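You operate a simulated robot arm through the tools that you are given. There is no shell and no other tool.

You run a simulated robot arm. Do the job below in one go: nothing can be reset, and whatever is moved stays where it is left.

TASK
Try the green wire holder in all three gauge slots and rack it under its size.
Fine: its size is the narrowest slot it drops into; if none takes it, red tray.

The check looks at the end state, three seconds after you hand in, the way a careful person would. Anything else that was tipped, shoved, dropped, spilled or broken makes it a failure.

THE ROBOT
A 6-joint arm with a two-finger parallel gripper, fixed in place. Base frame: the origin is on the floor under the middle of its stand, x ahead of it, y to its left, z up; the work surface is at about z = 860. Units: mm, degrees, N and s.
It reaches about 1347 mm from its shoulder. Its first joint turns from -166.0 to 166.0 degrees. Payload 3.91 kg.
Tool frame: the origin (TCP) lies between the finger pads and is the grasp point; the fingertips stand 30 mm ahead of it; z points along the fingers, y is the line along which they close. Largest opening 110 mm; finger width 20, thickness 10; the body of the gripper, 48 by 112 mm, starts 55 mm behind the TCP.
Orientation is that of the tool frame in the base frame, as a unit quaternion [x, y, z, w]. With the fingers straight down and closing along the base's y, the tool's x points along the base's -x, its y along +y and its z along -z.

THE INTERFACE
- The arm moves only by the tool send_rows. Its argument "moves" is a list of rows, each a list of 6 numbers: the shift along the base's x, y, z in mm, then the turn, a rotation vector about the base's x, y, z in degrees. In form: [[x, y, z, ax, ay, az], ...]. A call has 1 to 20 rows; each row is the pose to reach, as a shift and turn from the pose commanded when the call began. "claw" is the gripper command, from -1 (fully open) to 1 (shut), values between in proportion, set as the call begins (left out, the last holds). Rows are played at 5 a second. More than 50 mm and 8.6 degrees between two rows, or a gripper value outside its range, and nothing of the call is played. Where a pose cannot be reached the arm comes as near as it can. A force on the tool above 60 N (or 10 N above the force at the start of the call, whichever is more), or a blocked arm, ends the call early, and 0.2 s more pass. The fingers move at their own pace (about 108 mm/s each) and stop on an object; they squeeze with about 42 N. The grip force told is the motor's: it shows also when the fingers shut on nothing. Time passes only in rows, and 0.2 s behind the last, so rows that repeat a pose let the fingers close. The reply holds the time, the measured pose of the TCP, the force on the tool along the base axes, the opening and the grip force, in the units named above and with some noise, with the torque about the TCP (base axes, N m) and any sound that the robot's microphone picked up, and new pictures: "show" is both (left out), scene, wrist or none.
- Cameras (640 x 400 px; columns grow to the right, rows downward): "scene" is fixed at [228.9, -642.9, 1468.7]; the picture's right is [0.84, -0.54, 0.00], its down [-0.25, -0.40, -0.88] and it looks along [0.47, 0.74, -0.47] (base axes); focal length 333 px, centre (320, 200). "wrist" rides on the gripper at [72, 17, -103] in the tool frame; the picture's right is [-0.23, 0.97, 0.00], its down [-0.76, -0.18, -0.62] and it looks along [-0.61, -0.14, 0.78] (tool axes); focal length 222 px, centre (320, 200). There is no depth. A picture from a camera that has moved, and an enlarged one, comes with that camera's place and axes in the base frame and with its lens. The place of the scene camera against the robot may be out by one fixed shift of up to 25 mm in any direction.
- enlarge(camera, box): a new picture of the part [left, top, right, bottom] of that camera's present view, enlarged. It takes no simulated time.
- job_done(): hands the job in; it is judged then, once.

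Places have to be worked out from the pictures, the camera data and where the tool is seen. Open the gripper and draw the arm clear of the work before you hand the job in, unless the task says otherwise.

The tools are called after "Request:" by a JSON object that holds its "name" and its "arguments". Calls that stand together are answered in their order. send_rows: Moves the arm, as the interface text tells. Its arguments: {"type":"object","properties":{"moves":{"type":"array"},"claw":{"type":"number"},"show":{"type":"string","enum":["both","scene","wrist","none"]}},"required":["moves"]} The other tools are called the same way: enlarge (camera, box) takes an enlarged picture of a part of a camera's view; job_done () hands the job in.

At the start:

```text
time: 0.0
eef_pos: [548.1, -43.6, 1116.6]
orientation: [0.0, 1.0, 0.0, -0.001]
force: [0.0, 0.4, 0.6]
wrist_torque: [-0.03, 0.04, 0.0]
gripper_width: 110.1
gripper_force: 0.0
```

scene: 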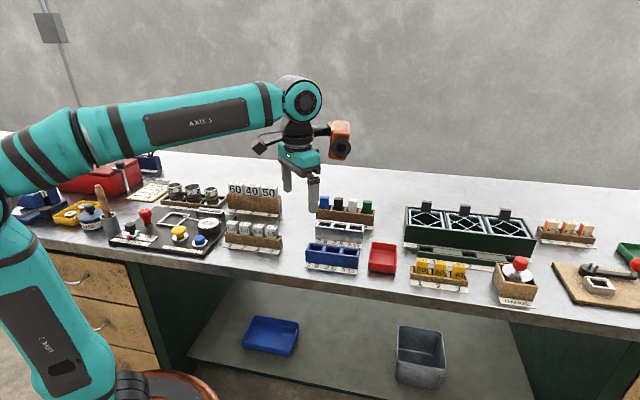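
wrist: 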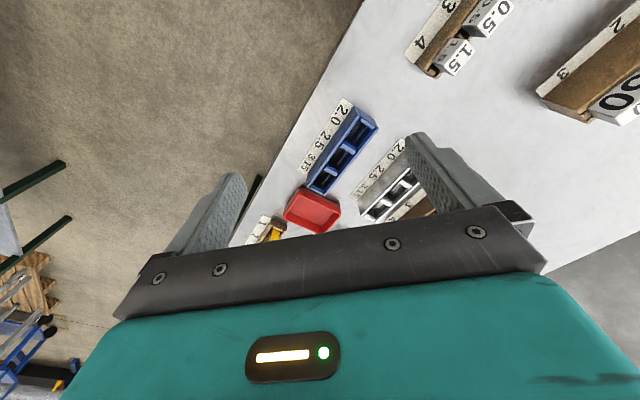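

I start by looking closer at the gauge, holders, rack and tray area in the scene view.

Request:
{"name": "enlarge", "arguments": {"camera": "scene", "box": [290, 180, 410, 280]}}

Request:
{"name": "enlarge", "arguments": {"camera": "wrist", "box": [230, 80, 480, 250]}}

Request:
{"name": "enlarge", "arguments": {"camera": "scene", "box": [100, 160, 420, 300]}}

```text
4.00 times, centred on (350, 230) of scene
camera zoom: at [228.9, -642.9, 1468.7], right [0.84, -0.54, 0.0], down [-0.25, -0.4, -0.88], along [0.47, 0.74, -0.47], focal length 1332 px, centre (200, 80)
```

zoom: 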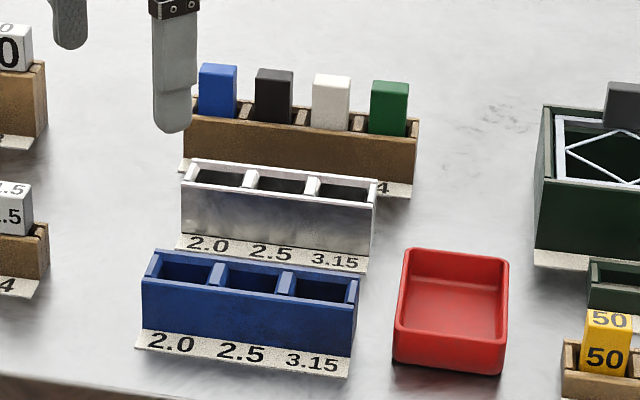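

```text
2.35 times, centred on (355, 165) of wrist
camera zoom: at [476.4, -27.5, 1219.3], right [0.23, 0.97, 0.0], down [0.76, -0.18, 0.62], along [0.61, -0.14, -0.78], focal length 523 px, centre (238, 282)
```

zoom: 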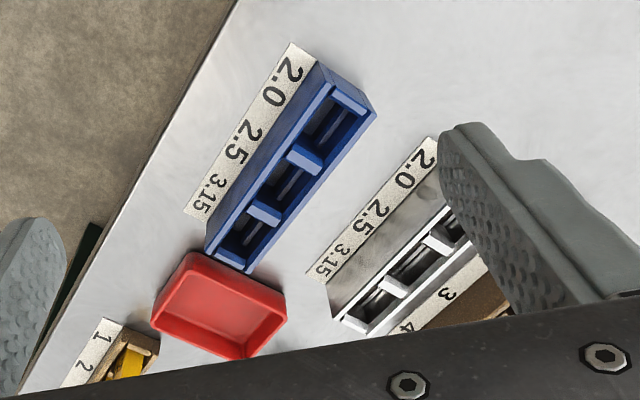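

```text
2.00 times, centred on (260, 230) of scene
camera zoom: at [228.9, -642.9, 1468.7], right [0.84, -0.54, 0.0], down [-0.25, -0.4, -0.88], along [0.47, 0.74, -0.47], focal length 666 px, centre (440, 140)
```

zoom: 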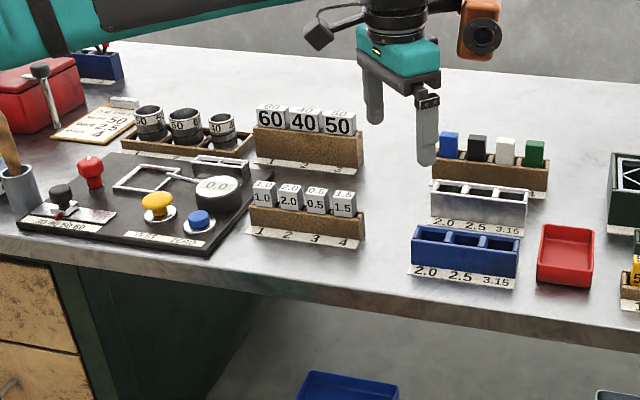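

The holders (blue, dark, white, green from left to right), the steel gauge, the blue size rack and the red tray are all turned about -43° from the base axes. I move over the gauge and turn the tool to line up with them for a better wrist view.

Request:
{"name": "send_rows", "arguments": {"moves": [[33, 13, 8, 0, 0, -7.1], [66, 26, 16, 0, 0, -14.2], [99, 39, 24, 0, 0, -21.3], [132, 52, 32, 0, 0, -28.4], [165, 65, 40, 0, 0, -35.5], [197, 79, 50, 0, 0, -42.7], [197, 79, 50, 0, 0, -42.7]], "claw": -1, "show": "both"}}

```text
time: 1.6
eef_pos: [748.6, 35.5, 1165.7]
orientation: [0.365, 0.931, 0.0, 0.0]
force: [0.6, -0.1, -0.4]
wrist_torque: [-0.02, -0.02, -0.01]
gripper_width: 110.0
gripper_force: 0.0
camera wrist: at [706.6, 96.9, 1268.7], right [0.83, 0.56, 0.0], down [0.44, -0.65, 0.62], along [0.35, -0.52, -0.78], focal length 222 px, centre (320, 200)
```

scene: 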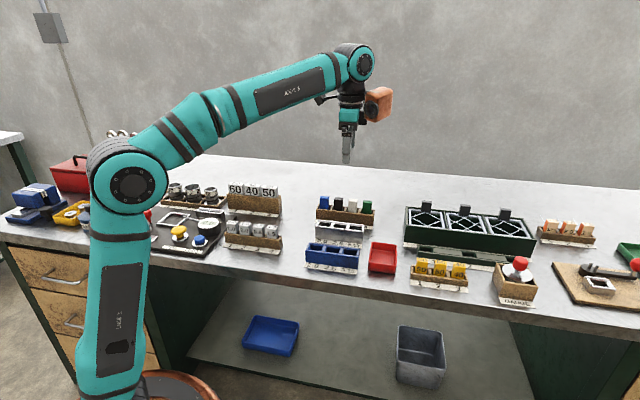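
wrist: 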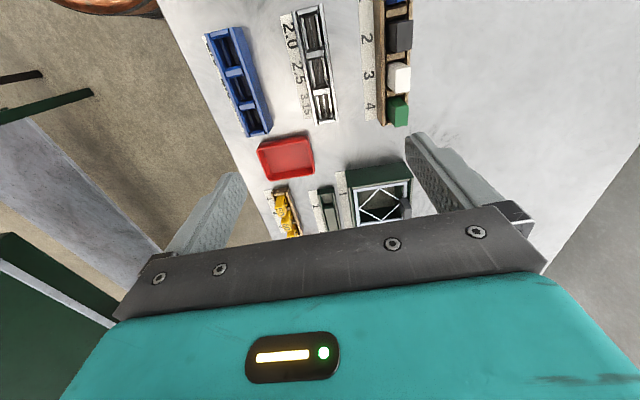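

The wrist now sees the gauge, rack and holders from above. I enlarge that region to read positions.

Request:
{"name": "enlarge", "arguments": {"camera": "wrist", "box": [190, 0, 430, 150]}}

Request:
{"name": "enlarge", "arguments": {"camera": "wrist", "box": [340, 0, 430, 140]}}

Request:
{"name": "enlarge", "arguments": {"camera": "scene", "box": [300, 185, 400, 280]}}

```text
2.67 times, centred on (310, 75) of wrist
camera zoom: at [706.6, 96.9, 1268.7], right [0.83, 0.56, 0.0], down [0.44, -0.65, 0.62], along [0.35, -0.52, -0.78], focal length 592 px, centre (347, 533)
```

zoom: 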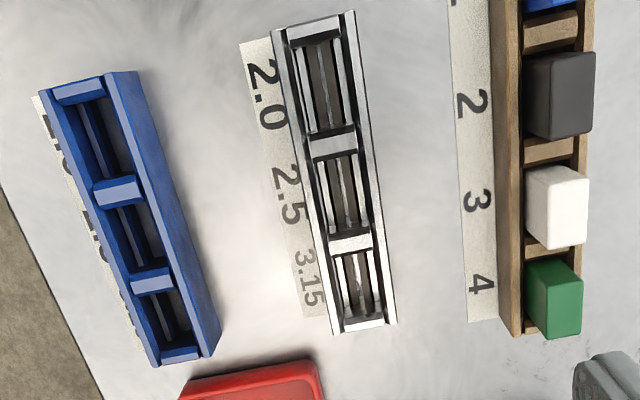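

```text
2.86 times, centred on (385, 70) of wrist
camera zoom: at [706.6, 96.9, 1268.7], right [0.83, 0.56, 0.0], down [0.44, -0.65, 0.62], along [0.35, -0.52, -0.78], focal length 635 px, centre (134, 571)
```

zoom: 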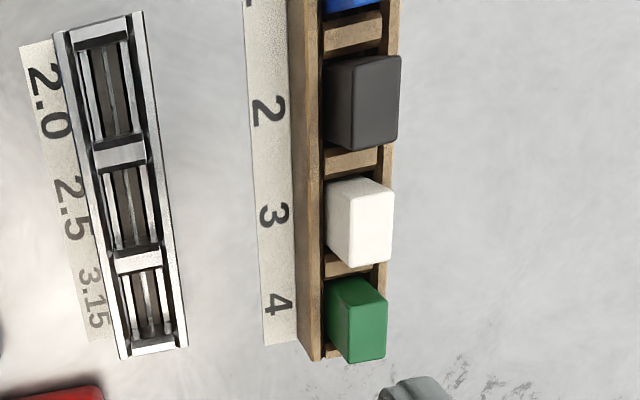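

```text
4.21 times, centred on (350, 232) of scene
camera zoom: at [228.9, -642.9, 1468.7], right [0.84, -0.54, 0.0], down [-0.25, -0.4, -0.88], along [0.47, 0.74, -0.47], focal length 1402 px, centre (194, 63)
```

zoom: 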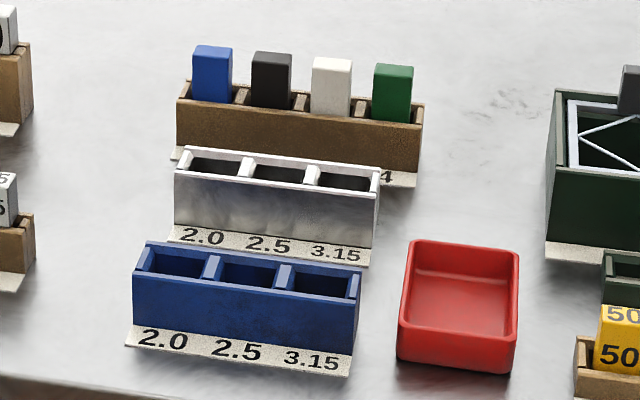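

The gauge top is about z≈916 and the holder tops about z≈960 by triangulation between the two cameras. I go lower (fingertips stay near z≈1000) for a closer look at the slots and the green holder.

Request:
{"name": "send_rows", "arguments": {"moves": [[7, 7, -34, 0, 0, -0.6], [14, 14, -68, 0, 0, -1.2], [20, 22, -102, 0, 0, -1.8], [20, 22, -135, 0, 0, -2.4], [20, 22, -135, 0, 0, -2.4]], "show": "wrist"}}

```text
time: 2.8
eef_pos: [767.2, 55.9, 1028.0]
orientation: [0.384, 0.923, 0.001, 0.0]
force: [0.3, 0.1, -0.4]
wrist_torque: [0.04, 0.02, 0.03]
gripper_width: 109.9
gripper_force: 0.2
camera wrist: at [727.6, 119.5, 1132.2], right [0.85, 0.53, 0.0], down [0.41, -0.66, 0.62], along [0.33, -0.53, -0.78], focal length 222 px, centre (320, 200)
```

wrist: 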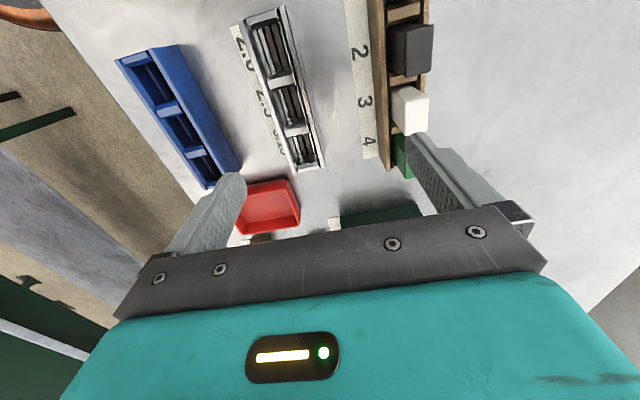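

Request:
{"name": "enlarge", "arguments": {"camera": "wrist", "box": [210, 0, 350, 180]}}

Request:
{"name": "enlarge", "arguments": {"camera": "wrist", "box": [330, 0, 450, 190]}}

Request:
{"name": "enlarge", "arguments": {"camera": "wrist", "box": [110, 30, 250, 200]}}

```text
2.22 times, centred on (280, 90) of wrist
camera zoom: at [727.6, 119.5, 1132.2], right [0.85, 0.53, 0.0], down [0.41, -0.66, 0.62], along [0.33, -0.53, -0.78], focal length 494 px, centre (409, 444)
```

zoom: 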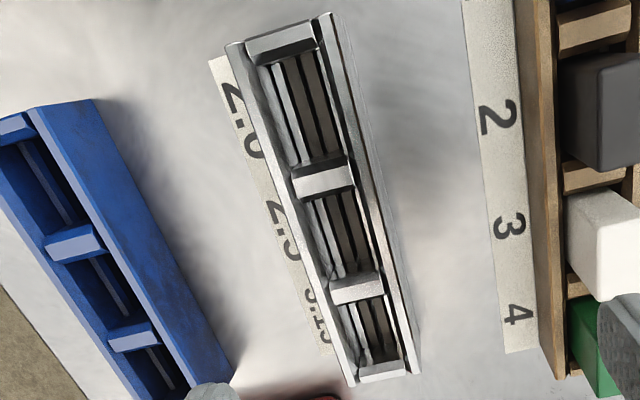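

```text
2.11 times, centred on (390, 95) of wrist
camera zoom: at [727.6, 119.5, 1132.2], right [0.85, 0.53, 0.0], down [0.41, -0.66, 0.62], along [0.33, -0.53, -0.78], focal length 468 px, centre (173, 421)
```

zoom: 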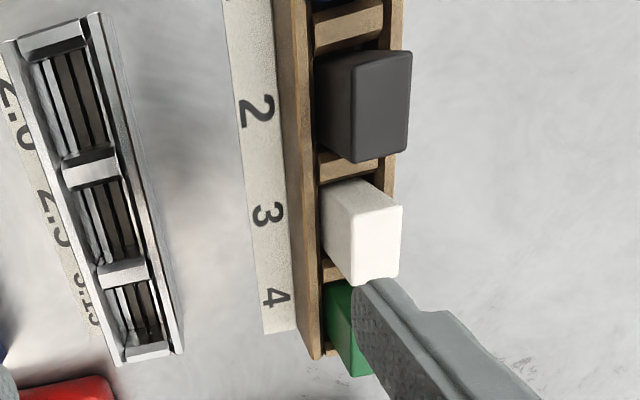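

```text
2.35 times, centred on (180, 115) of wrist
camera zoom: at [727.6, 119.5, 1132.2], right [0.85, 0.53, 0.0], down [0.41, -0.66, 0.62], along [0.33, -0.53, -0.78], focal length 523 px, centre (649, 400)
```

zoom: 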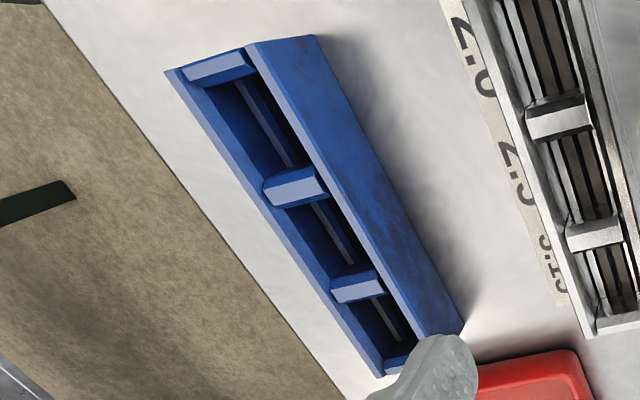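

Enlargements seem to be re-rendered with more detail, so I zoom tightly on individual gauge slots.

Request:
{"name": "enlarge", "arguments": {"camera": "wrist", "box": [235, 0, 315, 60]}}

Request:
{"name": "enlarge", "arguments": {"camera": "wrist", "box": [265, 70, 345, 180]}}

Request:
{"name": "enlarge", "arguments": {"camera": "scene", "box": [350, 190, 385, 225]}}

Request:
{"name": "enlarge", "arguments": {"camera": "scene", "box": [310, 215, 370, 250]}}

```text
6.67 times, centred on (275, 30) of wrist
camera zoom: at [727.6, 119.5, 1132.2], right [0.85, 0.53, 0.0], down [0.41, -0.66, 0.62], along [0.33, -0.53, -0.78], focal length 1481 px, centre (620, 1333)
```

zoom: 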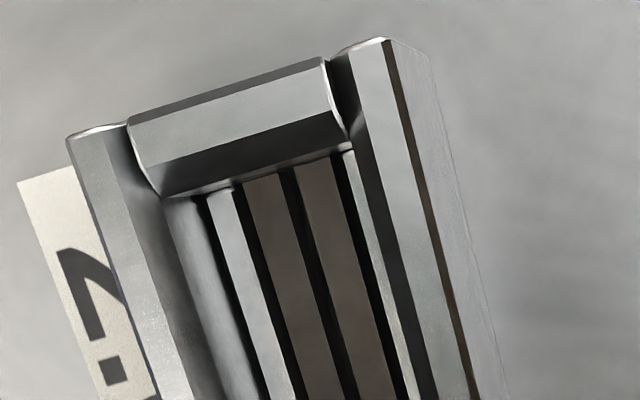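

```text
3.64 times, centred on (305, 125) of wrist
camera zoom: at [727.6, 119.5, 1132.2], right [0.85, 0.53, 0.0], down [0.41, -0.66, 0.62], along [0.33, -0.53, -0.78], focal length 808 px, centre (374, 473)
```

zoom: 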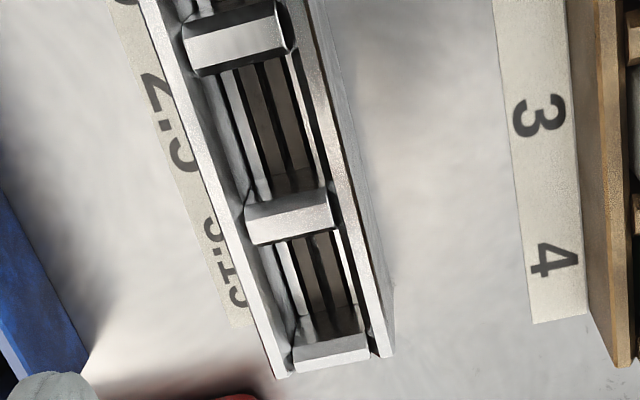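

```text
11.43 times, centred on (368, 208) of scene
camera zoom: at [228.9, -642.9, 1468.7], right [0.84, -0.54, 0.0], down [-0.25, -0.4, -0.88], along [0.47, 0.74, -0.47], focal length 3806 px, centre (-223, 114)
```

zoom: 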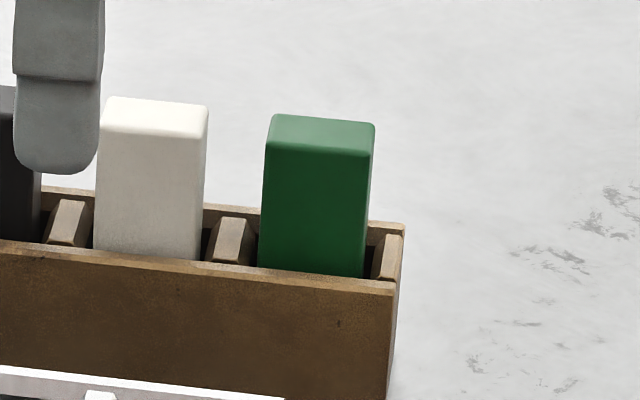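

```text
10.67 times, centred on (340, 232) of scene
camera zoom: at [228.9, -642.9, 1468.7], right [0.84, -0.54, 0.0], down [-0.25, -0.4, -0.88], along [0.47, 0.74, -0.47], focal length 3552 px, centre (107, -147)
```

zoom: 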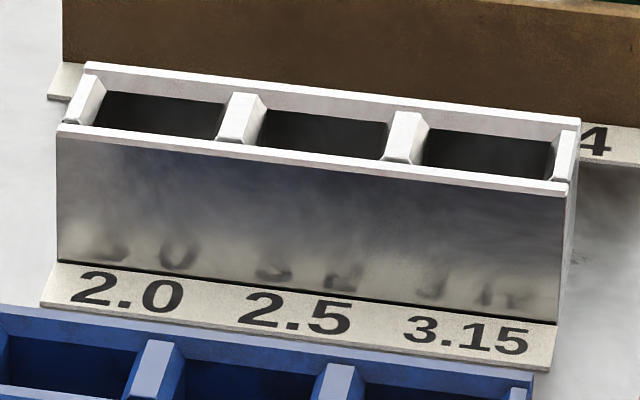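

The rack axis is at about -45.2°, matching my current heading; the green holder's top is near (857, 77, ~957), block about 30 mm along the rack by 24 mm across. I move above it with fingers well above to refine its position.

Request:
{"name": "send_rows", "arguments": {"moves": [[0, 0, 32, 0, 0, 0], [30, 7, 32, 0, 0, 0], [60, 14, 32, 0, 0, 0], [90, 21, 32, 0, 0, 0], [90, 21, 32, 0, 0, 0]], "show": "both"}}

```text
time: 4.0
eef_pos: [853.9, 74.6, 1062.5]
orientation: [0.384, 0.923, -0.001, 0.001]
force: [0.1, -0.4, -0.1]
wrist_torque: [0.04, 0.03, -0.01]
gripper_width: 110.1
gripper_force: 0.1
camera wrist: at [815.3, 137.5, 1166.0], right [0.85, 0.53, 0.0], down [0.41, -0.66, 0.62], along [0.33, -0.53, -0.78], focal length 222 px, centre (320, 200)
```

scene: 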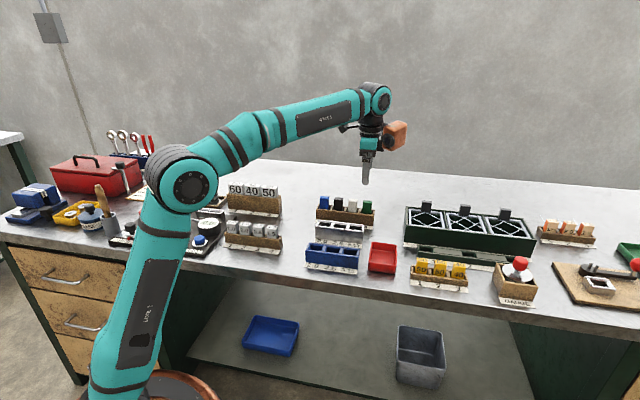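
wrist: 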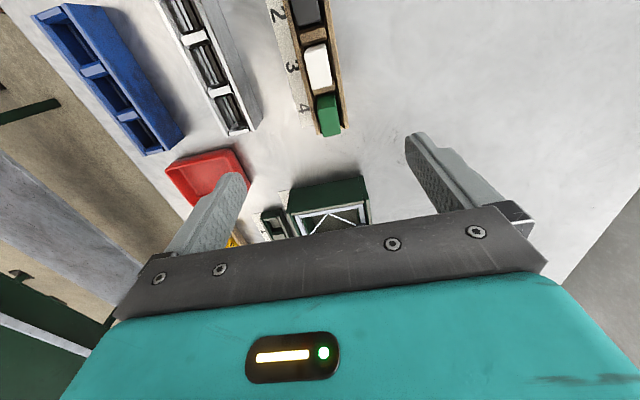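

Green is visible between the fingers. I check reading noise with a short hold and enlarge the wrist view on the green holder.

Request:
{"name": "send_rows", "arguments": {"moves": [[0, 0, 0, 0, 0, 0]], "show": "wrist"}}

Request:
{"name": "enlarge", "arguments": {"camera": "wrist", "box": [270, 60, 370, 150]}}

```text
time: 4.4
eef_pos: [854.4, 75.0, 1061.9]
orientation: [0.384, 0.923, 0.0, 0.0]
force: [0.3, 0.1, 0.2]
wrist_torque: [0.01, -0.02, -0.02]
gripper_width: 110.1
gripper_force: 0.0
camera wrist: at [815.1, 137.5, 1166.1], right [0.85, 0.53, 0.0], down [0.41, -0.66, 0.62], along [0.33, -0.53, -0.78], focal length 222 px, centre (320, 200)
```

wrist: 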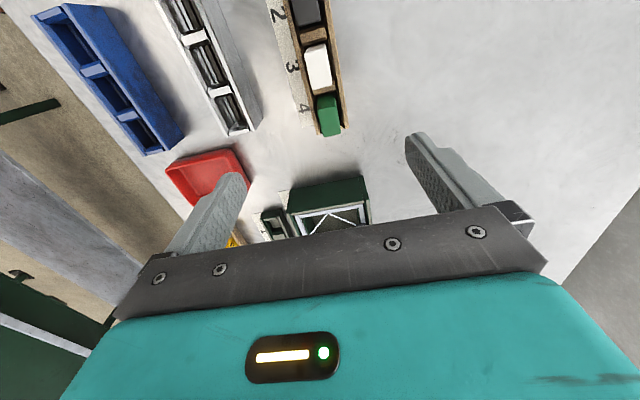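

```text
4.44 times, centred on (320, 105) of wrist
camera zoom: at [815.1, 137.5, 1166.1], right [0.85, 0.53, 0.0], down [0.41, -0.66, 0.62], along [0.33, -0.53, -0.78], focal length 987 px, centre (320, 622)
```

zoom: 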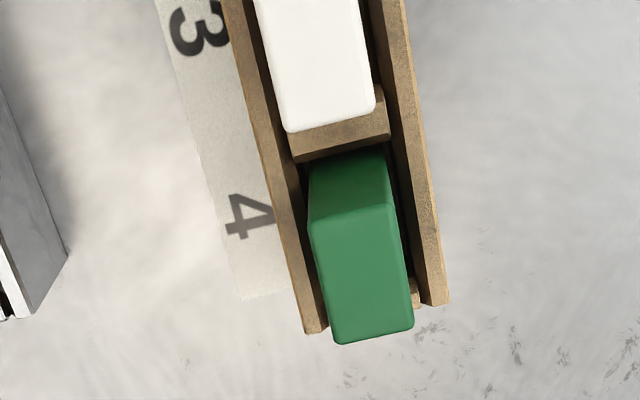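

Green's top now triangulates to about z≈940, with its centre roughly 7.5 mm along and 9.4 mm across from the TCP. I correct for that and descend so the fingertips stay about 25 mm above its top, then look again.

Request:
{"name": "send_rows", "arguments": {"moves": [[12, 1.3, 0, 0, 0, 0], [12, 1.3, -32, 0, 0, 0], [12, 1.3, -62, 0, 0, 0], [12, 1.3, -62, 0, 0, 0]], "show": "both"}}

Request:
{"name": "enlarge", "arguments": {"camera": "wrist", "box": [230, 80, 430, 220]}}

Request:
{"name": "enlarge", "arguments": {"camera": "scene", "box": [330, 140, 410, 230]}}

```text
time: 5.4
eef_pos: [869.4, 80.0, 1002.1]
orientation: [0.383, 0.924, 0.0, 0.0]
force: [0.2, 0.0, 0.4]
wrist_torque: [-0.01, -0.02, -0.01]
gripper_width: 109.6
gripper_force: 0.0
camera wrist: at [829.0, 142.2, 1105.6], right [0.85, 0.53, 0.0], down [0.41, -0.66, 0.62], along [0.33, -0.53, -0.78], focal length 222 px, centre (320, 200)
```

scene: 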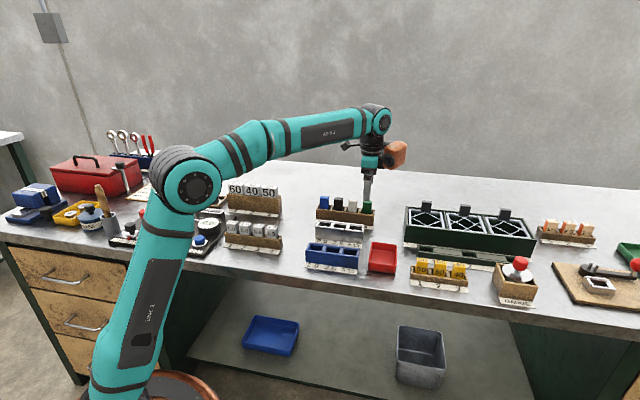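
wrist: 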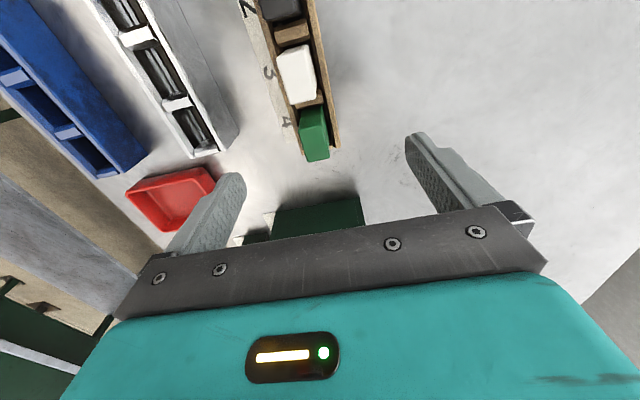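

```text
2.86 times, centred on (330, 150) of wrist
camera zoom: at [829.0, 142.2, 1105.6], right [0.85, 0.53, 0.0], down [0.41, -0.66, 0.62], along [0.33, -0.53, -0.78], focal length 635 px, centre (291, 343)
```

zoom: 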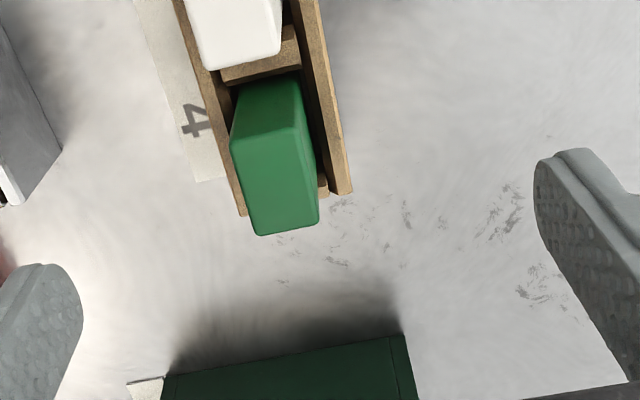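

```text
4.44 times, centred on (370, 185) of scene
camera zoom: at [228.9, -642.9, 1468.7], right [0.84, -0.54, 0.0], down [-0.25, -0.4, -0.88], along [0.47, 0.74, -0.47], focal length 1480 px, centre (98, 267)
```

zoom: 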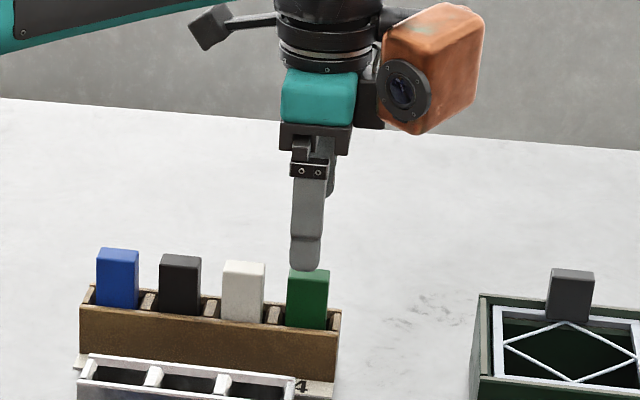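

Holder centre now estimated at (868.5, 74.7), top z≈936, rack top z≈902. I enlarge the gauge from this pose to triangulate its height before gripping.

Request:
{"name": "enlarge", "arguments": {"camera": "wrist", "box": [80, 0, 250, 170]}}

Request:
{"name": "enlarge", "arguments": {"camera": "wrist", "box": [150, 80, 250, 170]}}

```text
2.35 times, centred on (165, 85) of wrist
camera zoom: at [829.0, 142.2, 1105.6], right [0.85, 0.53, 0.0], down [0.41, -0.66, 0.62], along [0.33, -0.53, -0.78], focal length 523 px, centre (685, 471)
```

zoom: 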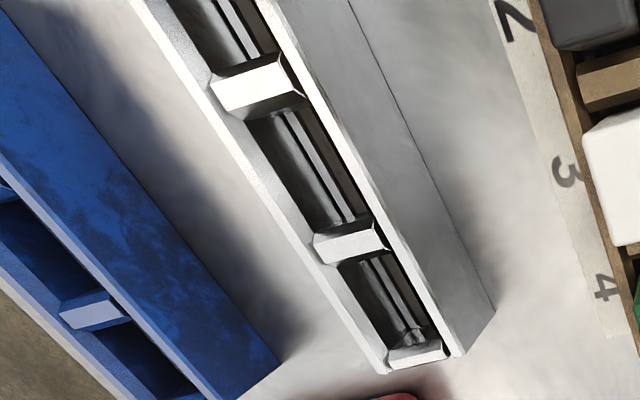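

```text
4.44 times, centred on (200, 125) of wrist
camera zoom: at [829.0, 142.2, 1105.6], right [0.85, 0.53, 0.0], down [0.41, -0.66, 0.62], along [0.33, -0.53, -0.78], focal length 987 px, centre (853, 533)
```

zoom: 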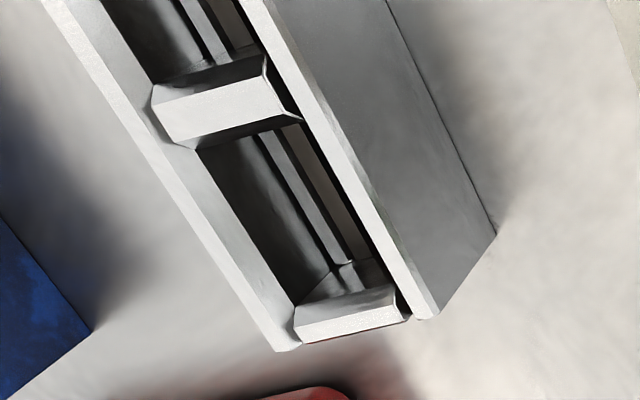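

Gauge top triangulates to z≈905, so gripping with TCP at about z=942 keeps fingertips above both rack and gauge walls. I correct laterally and descend to just above the holder top for a check.

Request:
{"name": "send_rows", "arguments": {"moves": [[-0.7, -5.2, 0, 0, 0, 0], [-0.7, -5.2, -28, 0, 0, 0], [-0.7, -5.2, -28, 0, 0, 0]], "show": "wrist"}}

Request:
{"name": "enlarge", "arguments": {"camera": "wrist", "box": [230, 80, 430, 220]}}

Request:
{"name": "enlarge", "arguments": {"camera": "scene", "box": [340, 160, 400, 230]}}

```text
time: 6.2
eef_pos: [869.7, 74.2, 973.7]
orientation: [0.384, 0.923, 0.0, 0.0]
force: [-0.2, -0.4, 0.3]
wrist_torque: [-0.02, -0.04, -0.02]
gripper_width: 109.8
gripper_force: 0.0
camera wrist: at [831.1, 137.1, 1076.7], right [0.85, 0.53, 0.0], down [0.41, -0.66, 0.62], along [0.33, -0.53, -0.78], focal length 222 px, centre (320, 200)
```

wrist: 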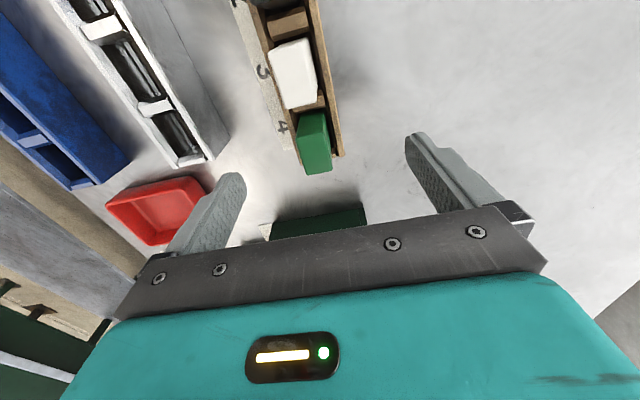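

```text
2.86 times, centred on (330, 150) of wrist
camera zoom: at [831.1, 137.1, 1076.7], right [0.85, 0.53, 0.0], down [0.41, -0.66, 0.62], along [0.33, -0.53, -0.78], focal length 635 px, centre (291, 343)
```

zoom: 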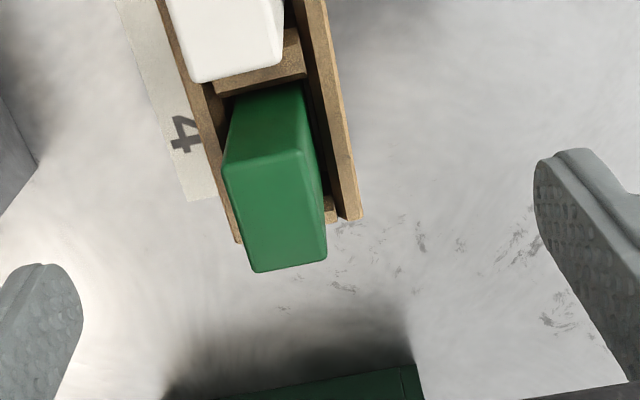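

```text
5.71 times, centred on (370, 195) of scene
camera zoom: at [228.9, -642.9, 1468.7], right [0.84, -0.54, 0.0], down [-0.25, -0.4, -0.88], along [0.47, 0.74, -0.47], focal length 1903 px, centre (34, 229)
```

zoom: 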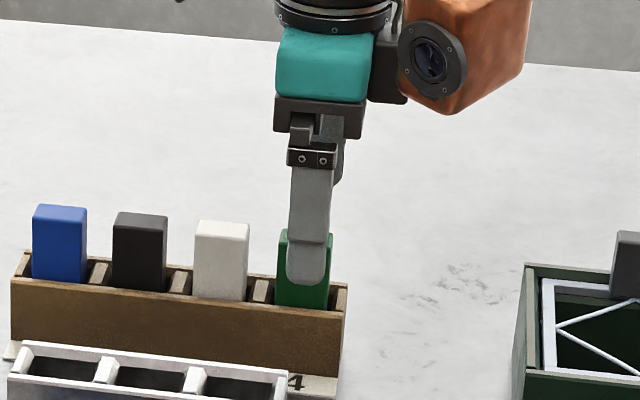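

The green top is about 2 mm off in each direction now; I correct and descend to the grip height with tips about 10 mm above the rack wall.

Request:
{"name": "send_rows", "arguments": {"moves": [[-2.6, -0.5, 0, 0, 0, 0], [-2.6, -0.5, -16, 0, 0, 0], [-2.6, -0.5, -32, 0, 0, 0], [-2.6, -0.5, -32, 0, 0, 0]], "show": "both"}}

Request:
{"name": "enlarge", "arguments": {"camera": "wrist", "box": [230, 100, 430, 230]}}

Request:
{"name": "enlarge", "arguments": {"camera": "scene", "box": [340, 170, 400, 230]}}

```text
time: 7.2
eef_pos: [865.6, 72.1, 941.0]
orientation: [0.383, 0.924, 0.0, 0.0]
force: [0.2, -0.3, -0.6]
wrist_torque: [-0.01, -0.01, -0.01]
gripper_width: 109.7
gripper_force: 0.0
camera wrist: at [826.4, 135.6, 1044.6], right [0.85, 0.53, 0.0], down [0.41, -0.66, 0.62], along [0.33, -0.53, -0.78], focal length 222 px, centre (320, 200)
```

scene: 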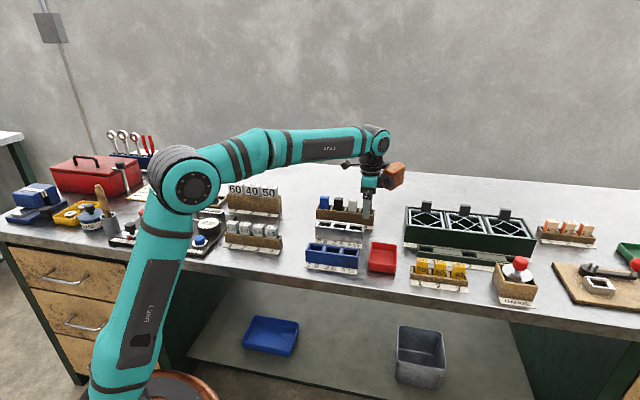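
wrist: 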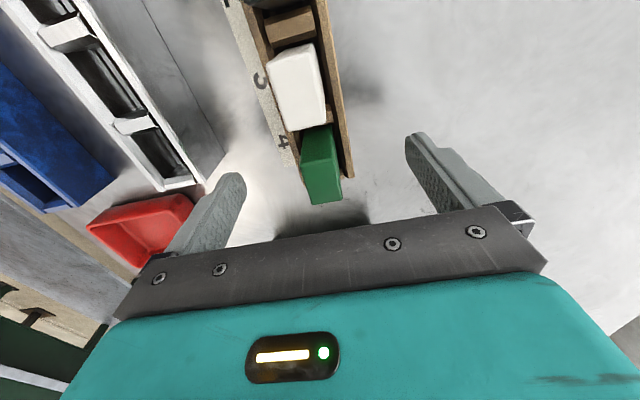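

```text
3.08 times, centred on (330, 165) of wrist
camera zoom: at [826.4, 135.6, 1044.6], right [0.85, 0.53, 0.0], down [0.41, -0.66, 0.62], along [0.33, -0.53, -0.78], focal length 684 px, centre (289, 308)
```

zoom: 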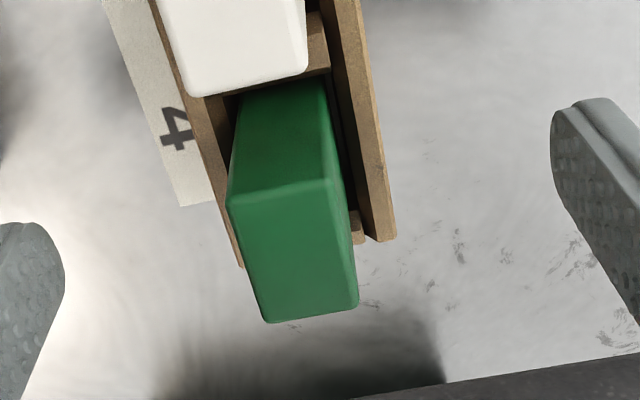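

```text
6.67 times, centred on (370, 200) of scene
camera zoom: at [228.9, -642.9, 1468.7], right [0.84, -0.54, 0.0], down [-0.25, -0.4, -0.88], along [0.47, 0.74, -0.47], focal length 2220 px, centre (-13, 200)
```

zoom: 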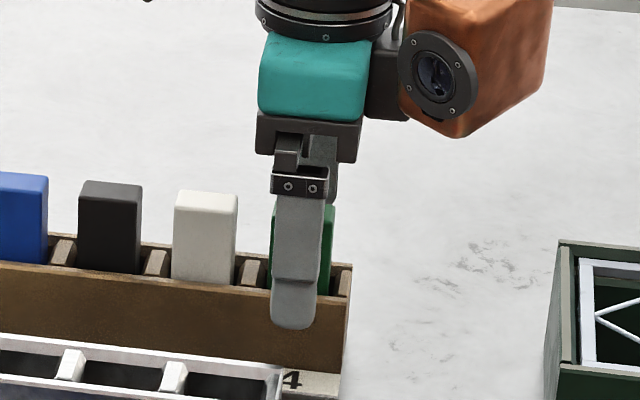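

Grip height is good; small centring correction of about 1.5 mm, then close on the holder.

Request:
{"name": "send_rows", "arguments": {"moves": [[1.8, 0.4, 0, 0, 0, 0], [1.8, 0.4, 0, 0, 0, 0]], "show": "none"}}

Request:
{"name": "send_rows", "arguments": {"moves": [[0, 0, 0, 0, 0, 0], [0, 0, 0, 0, 0, 0], [0, 0, 0, 0, 0, 0], [0, 0, 0, 0, 0, 0]], "claw": 1, "show": "both"}}

Request:
{"name": "enlarge", "arguments": {"camera": "wrist", "box": [230, 100, 430, 230]}}

Request:
{"name": "enlarge", "arguments": {"camera": "scene", "box": [340, 170, 400, 230]}}

```text
time: 7.8
eef_pos: [867.5, 72.6, 939.6]
orientation: [0.383, 0.924, 0.0, 0.0]
force: [-0.1, 0.2, -0.1]
wrist_torque: [0.03, -0.02, 0.02]
gripper_width: 110.2
gripper_force: 0.0
```

```text
time: 8.8
eef_pos: [866.8, 72.2, 941.3]
orientation: [0.385, 0.923, 0.0, 0.0]
force: [0.2, -0.3, 0.0]
wrist_torque: [-0.04, -0.02, -0.02]
gripper_width: 19.2
gripper_force: 42.2
camera wrist: at [828.2, 136.0, 1044.5], right [0.85, 0.53, 0.0], down [0.41, -0.66, 0.62], along [0.33, -0.53, -0.78], focal length 222 px, centre (320, 200)
```

scene: 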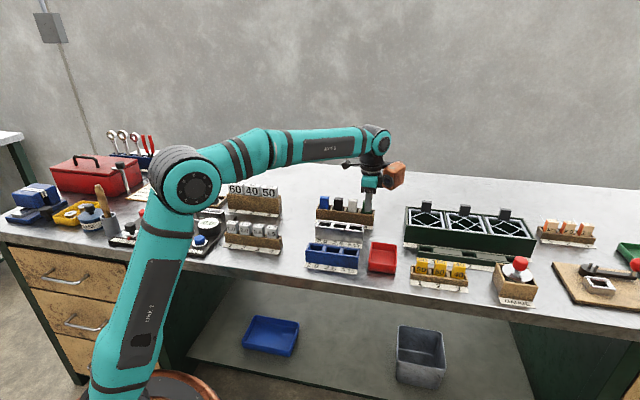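
wrist: 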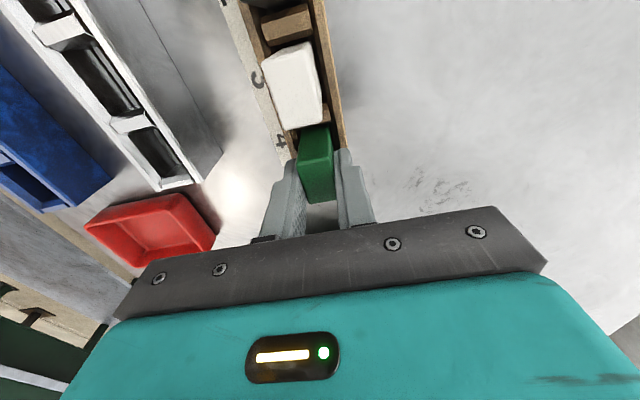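

```text
3.08 times, centred on (330, 165) of wrist
camera zoom: at [828.2, 136.0, 1044.5], right [0.85, 0.53, 0.0], down [0.41, -0.66, 0.62], along [0.33, -0.53, -0.78], focal length 684 px, centre (289, 308)
```

zoom: 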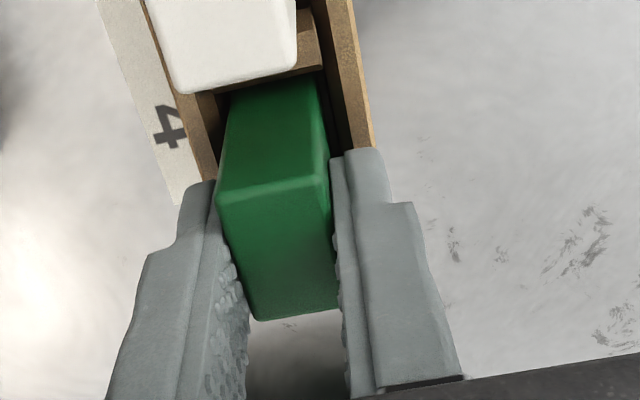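

```text
6.67 times, centred on (370, 200) of scene
camera zoom: at [228.9, -642.9, 1468.7], right [0.84, -0.54, 0.0], down [-0.25, -0.4, -0.88], along [0.47, 0.74, -0.47], focal length 2220 px, centre (-13, 200)
```

zoom: 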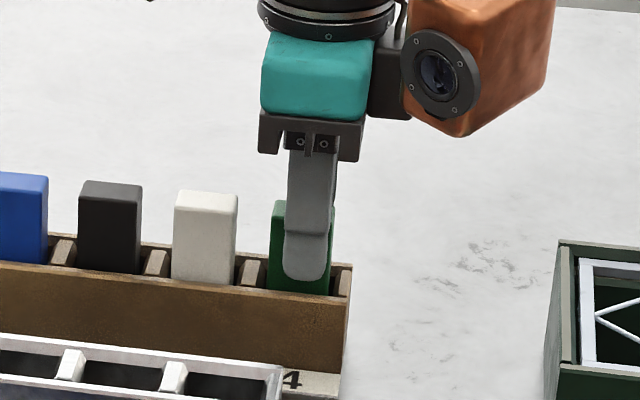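

The holder is gripped (19.2 mm, 42 N). I lift straight up slowly and check that only green comes along.

Request:
{"name": "send_rows", "arguments": {"moves": [[0, 0, 8, 0, 0, 0], [0, 0, 16, 0, 0, 0], [0, 0, 28, 0, 0, 0], [0, 0, 45, 0, 0, 0], [0, 0, 65, 0, 0, 0], [0, 0, 90, 0, 0, 0], [0, 0, 115, 0, 0, 0], [0, 0, 115, 0, 0, 0]], "show": "both"}}

Request:
{"name": "enlarge", "arguments": {"camera": "wrist", "box": [230, 60, 430, 230]}}

Request:
{"name": "enlarge", "arguments": {"camera": "scene", "box": [330, 140, 410, 230]}}

```text
time: 10.6
eef_pos: [867.0, 73.6, 1057.0]
orientation: [0.384, 0.923, 0.0, 0.0]
force: [0.4, 0.1, -0.2]
wrist_torque: [0.02, 0.0, -0.01]
gripper_width: 19.3
gripper_force: 42.4
camera wrist: at [828.2, 136.6, 1161.1], right [0.85, 0.53, 0.0], down [0.41, -0.66, 0.62], along [0.33, -0.53, -0.78], focal length 222 px, centre (320, 200)
```

scene: 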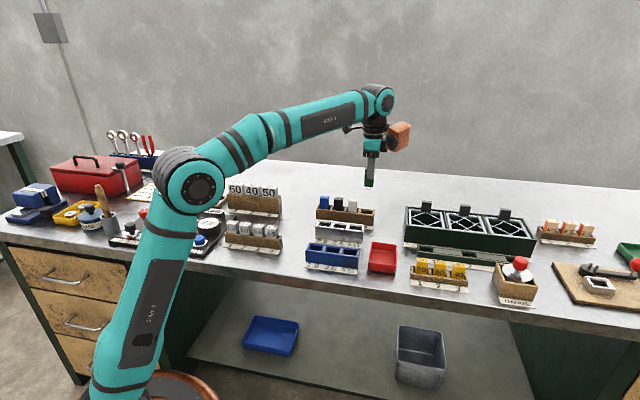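
wrist: 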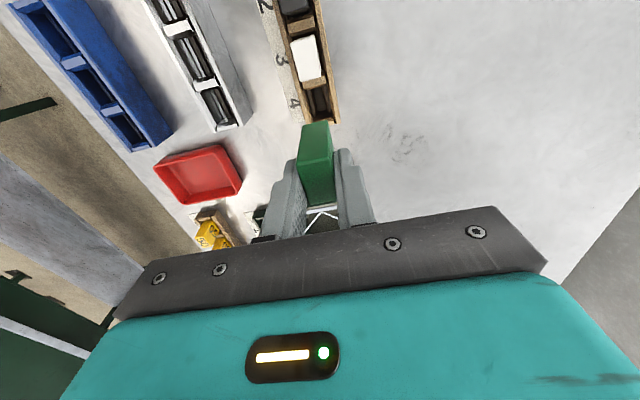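

```text
2.35 times, centred on (330, 145) of wrist
camera zoom: at [828.2, 136.6, 1161.1], right [0.85, 0.53, 0.0], down [0.41, -0.66, 0.62], along [0.33, -0.53, -0.78], focal length 523 px, centre (296, 329)
```

zoom: 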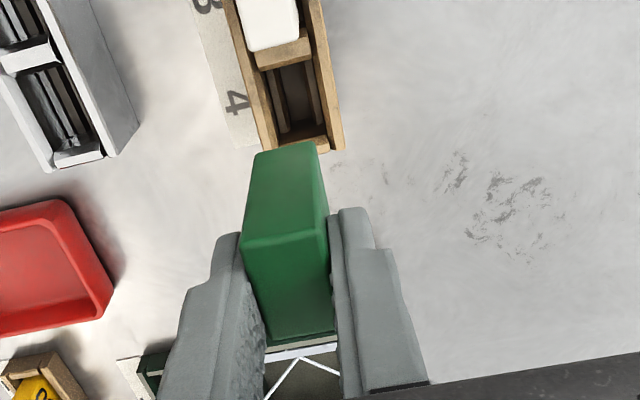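

```text
4.44 times, centred on (370, 185) of scene
camera zoom: at [228.9, -642.9, 1468.7], right [0.84, -0.54, 0.0], down [-0.25, -0.4, -0.88], along [0.47, 0.74, -0.47], focal length 1480 px, centre (98, 267)
```

zoom: 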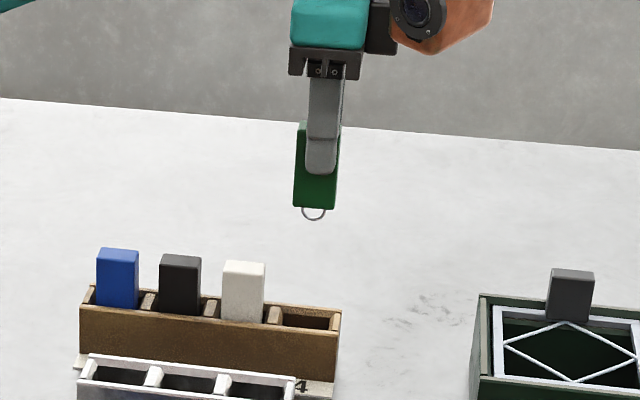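

The lifted holder has a wire loop under it, so the gauge's central slots sort by wire thickness. I look closely at the wire loop and the emptied rack slot.

Request:
{"name": "enlarge", "arguments": {"camera": "scene", "box": [360, 165, 380, 190]}}

Request:
{"name": "enlarge", "arguments": {"camera": "wrist", "box": [290, 70, 350, 130]}}

Request:
{"name": "enlarge", "arguments": {"camera": "wrist", "box": [140, 0, 250, 135]}}

```text
16.00 times, centred on (370, 178) of scene
camera zoom: at [228.9, -642.9, 1468.7], right [0.84, -0.54, 0.0], down [-0.25, -0.4, -0.88], along [0.47, 0.74, -0.47], focal length 5328 px, centre (-480, 560)
```

zoom: 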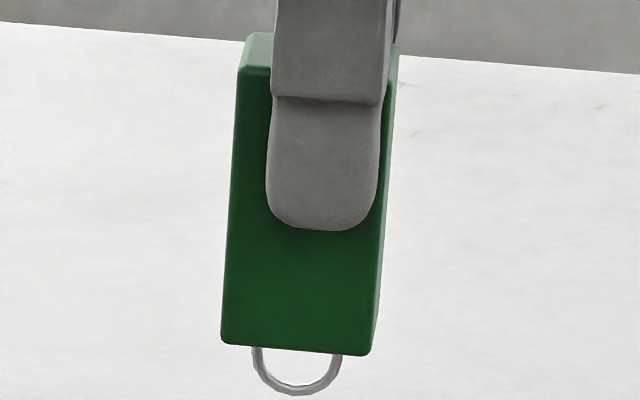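

```text
6.67 times, centred on (320, 100) of wrist
camera zoom: at [828.2, 136.6, 1161.1], right [0.85, 0.53, 0.0], down [0.41, -0.66, 0.62], along [0.33, -0.53, -0.78], focal length 1481 px, centre (320, 867)
```

zoom: 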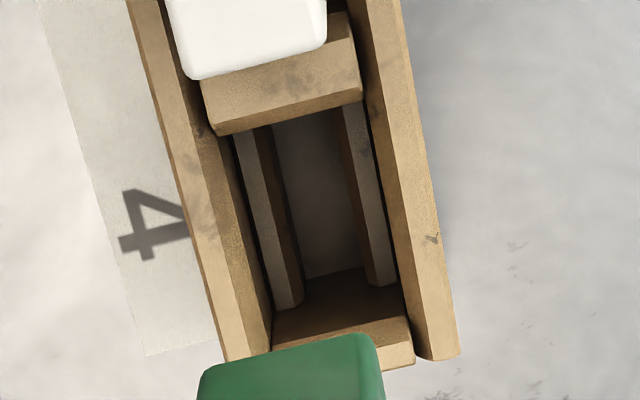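

```text
2.96 times, centred on (195, 68) of wrist
camera zoom: at [828.2, 136.6, 1161.1], right [0.85, 0.53, 0.0], down [0.41, -0.66, 0.62], along [0.33, -0.53, -0.78], focal length 658 px, centre (690, 593)
```

zoom: 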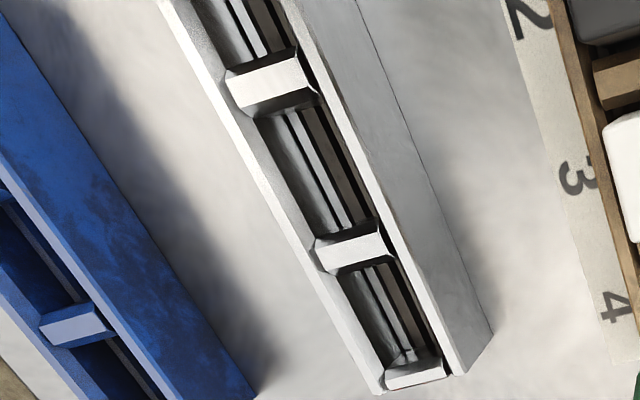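

The loop hangs about 15 mm below a 30×20×60 block, so in a matching slot the block sits ~15 mm lower. I carry it toward the gauge (pocket centres estimated near (704,82), (738,48), (772,14)) and stop with the camera directly over the gauge for a precise top view.

Request:
{"name": "send_rows", "arguments": {"moves": [[-29, -22.5, 0, 0, 0, 0], [-58, -45, 0, 0, 0, 0], [-87, -68, 0, 0, 0, 0], [-87, -68, -28, 0, 0, 0], [-87, -68, -55, 0, 0, 0], [-87, -68, -55, 0, 0, 0]], "show": "both"}}

Request:
{"name": "enlarge", "arguments": {"camera": "wrist", "box": [220, 0, 400, 160]}}

Request:
{"name": "enlarge", "arguments": {"camera": "wrist", "box": [260, 10, 330, 90]}}

```text
time: 12.0
eef_pos: [782.0, 6.2, 1001.0]
orientation: [0.383, 0.924, 0.0, 0.0]
force: [-0.5, 0.3, 0.3]
wrist_torque: [0.0, -0.02, 0.0]
gripper_width: 19.1
gripper_force: 42.6
camera wrist: at [742.3, 69.5, 1103.6], right [0.85, 0.53, 0.0], down [0.41, -0.66, 0.62], along [0.33, -0.53, -0.78], focal length 222 px, centre (320, 200)
```

scene: 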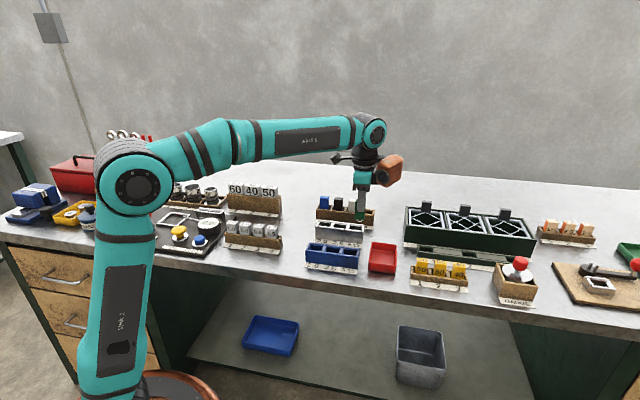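
wrist: 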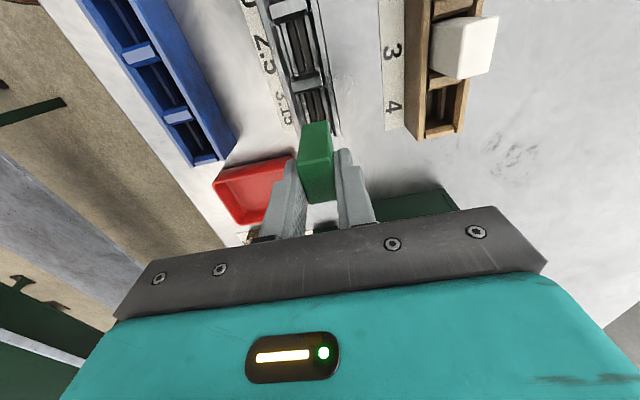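

```text
2.50 times, centred on (310, 80) of wrist
camera zoom: at [742.3, 69.5, 1103.6], right [0.85, 0.53, 0.0], down [0.41, -0.66, 0.62], along [0.33, -0.53, -0.78], focal length 555 px, centre (345, 500)
```

zoom: 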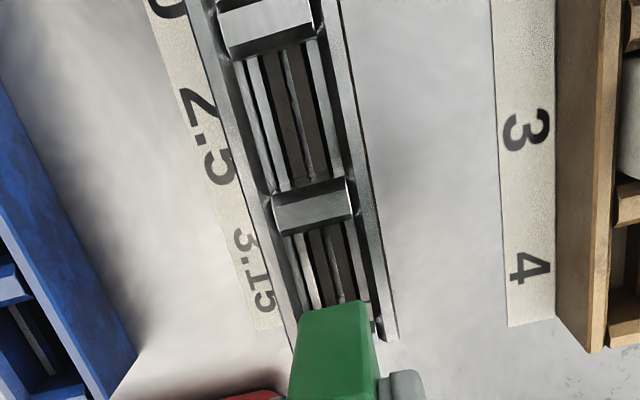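

```text
5.00 times, centred on (295, 50) of wrist
camera zoom: at [742.3, 69.5, 1103.6], right [0.85, 0.53, 0.0], down [0.41, -0.66, 0.62], along [0.33, -0.53, -0.78], focal length 1111 px, centre (445, 950)
```

zoom: 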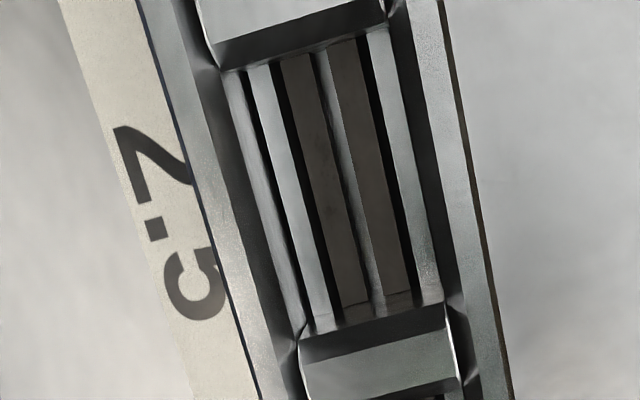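

The gauge pockets show ledges with a central slot whose width varies. I zoom strongly on the wire loop and the slots to compare widths.

Request:
{"name": "enlarge", "arguments": {"camera": "scene", "box": [350, 205, 370, 225]}}

Request:
{"name": "enlarge", "arguments": {"camera": "scene", "box": [355, 212, 364, 222]}}

Request:
{"name": "enlarge", "arguments": {"camera": "wrist", "box": [275, 70, 345, 150]}}

```text
16.00 times, centred on (360, 215) of scene
camera zoom: at [228.9, -642.9, 1468.7], right [0.84, -0.54, 0.0], down [-0.25, -0.4, -0.88], along [0.47, 0.74, -0.47], focal length 5328 px, centre (-320, -40)
```

zoom: 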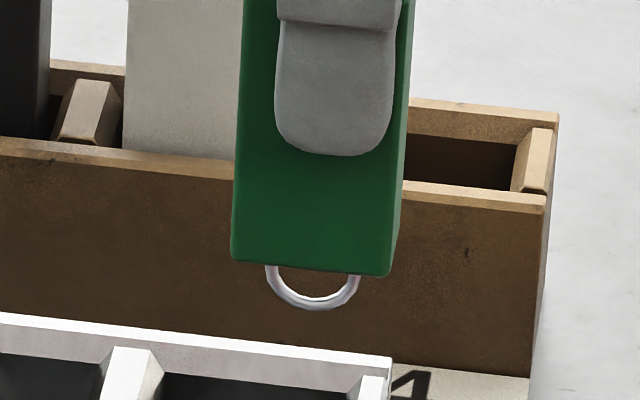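

```text
16.00 times, centred on (360, 217) of scene
camera zoom: at [228.9, -642.9, 1468.7], right [0.84, -0.54, 0.0], down [-0.25, -0.4, -0.88], along [0.47, 0.74, -0.47], focal length 5328 px, centre (-312, -72)
```

zoom: 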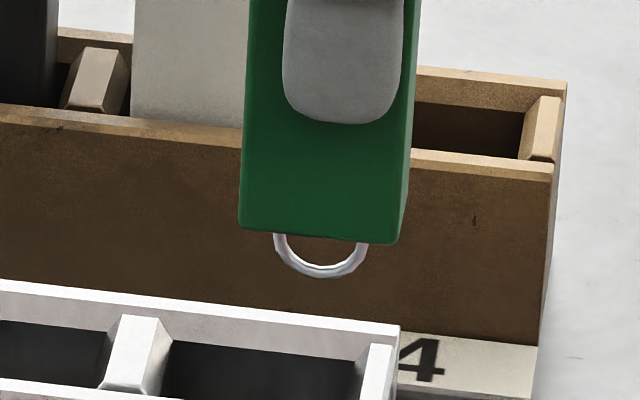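

```text
5.00 times, centred on (310, 110) of wrist
camera zoom: at [742.3, 69.5, 1103.6], right [0.85, 0.53, 0.0], down [0.41, -0.66, 0.62], along [0.33, -0.53, -0.78], focal length 1111 px, centre (370, 650)
```

zoom: 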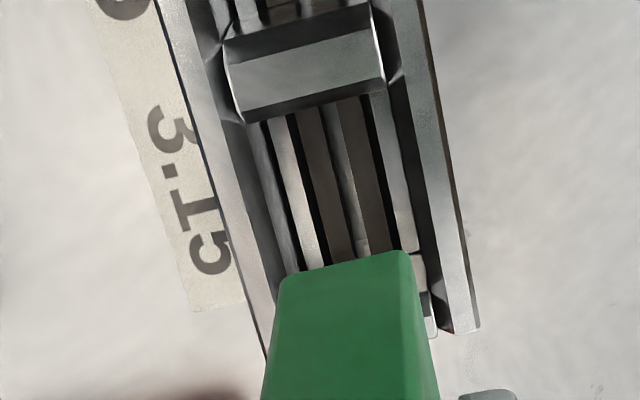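

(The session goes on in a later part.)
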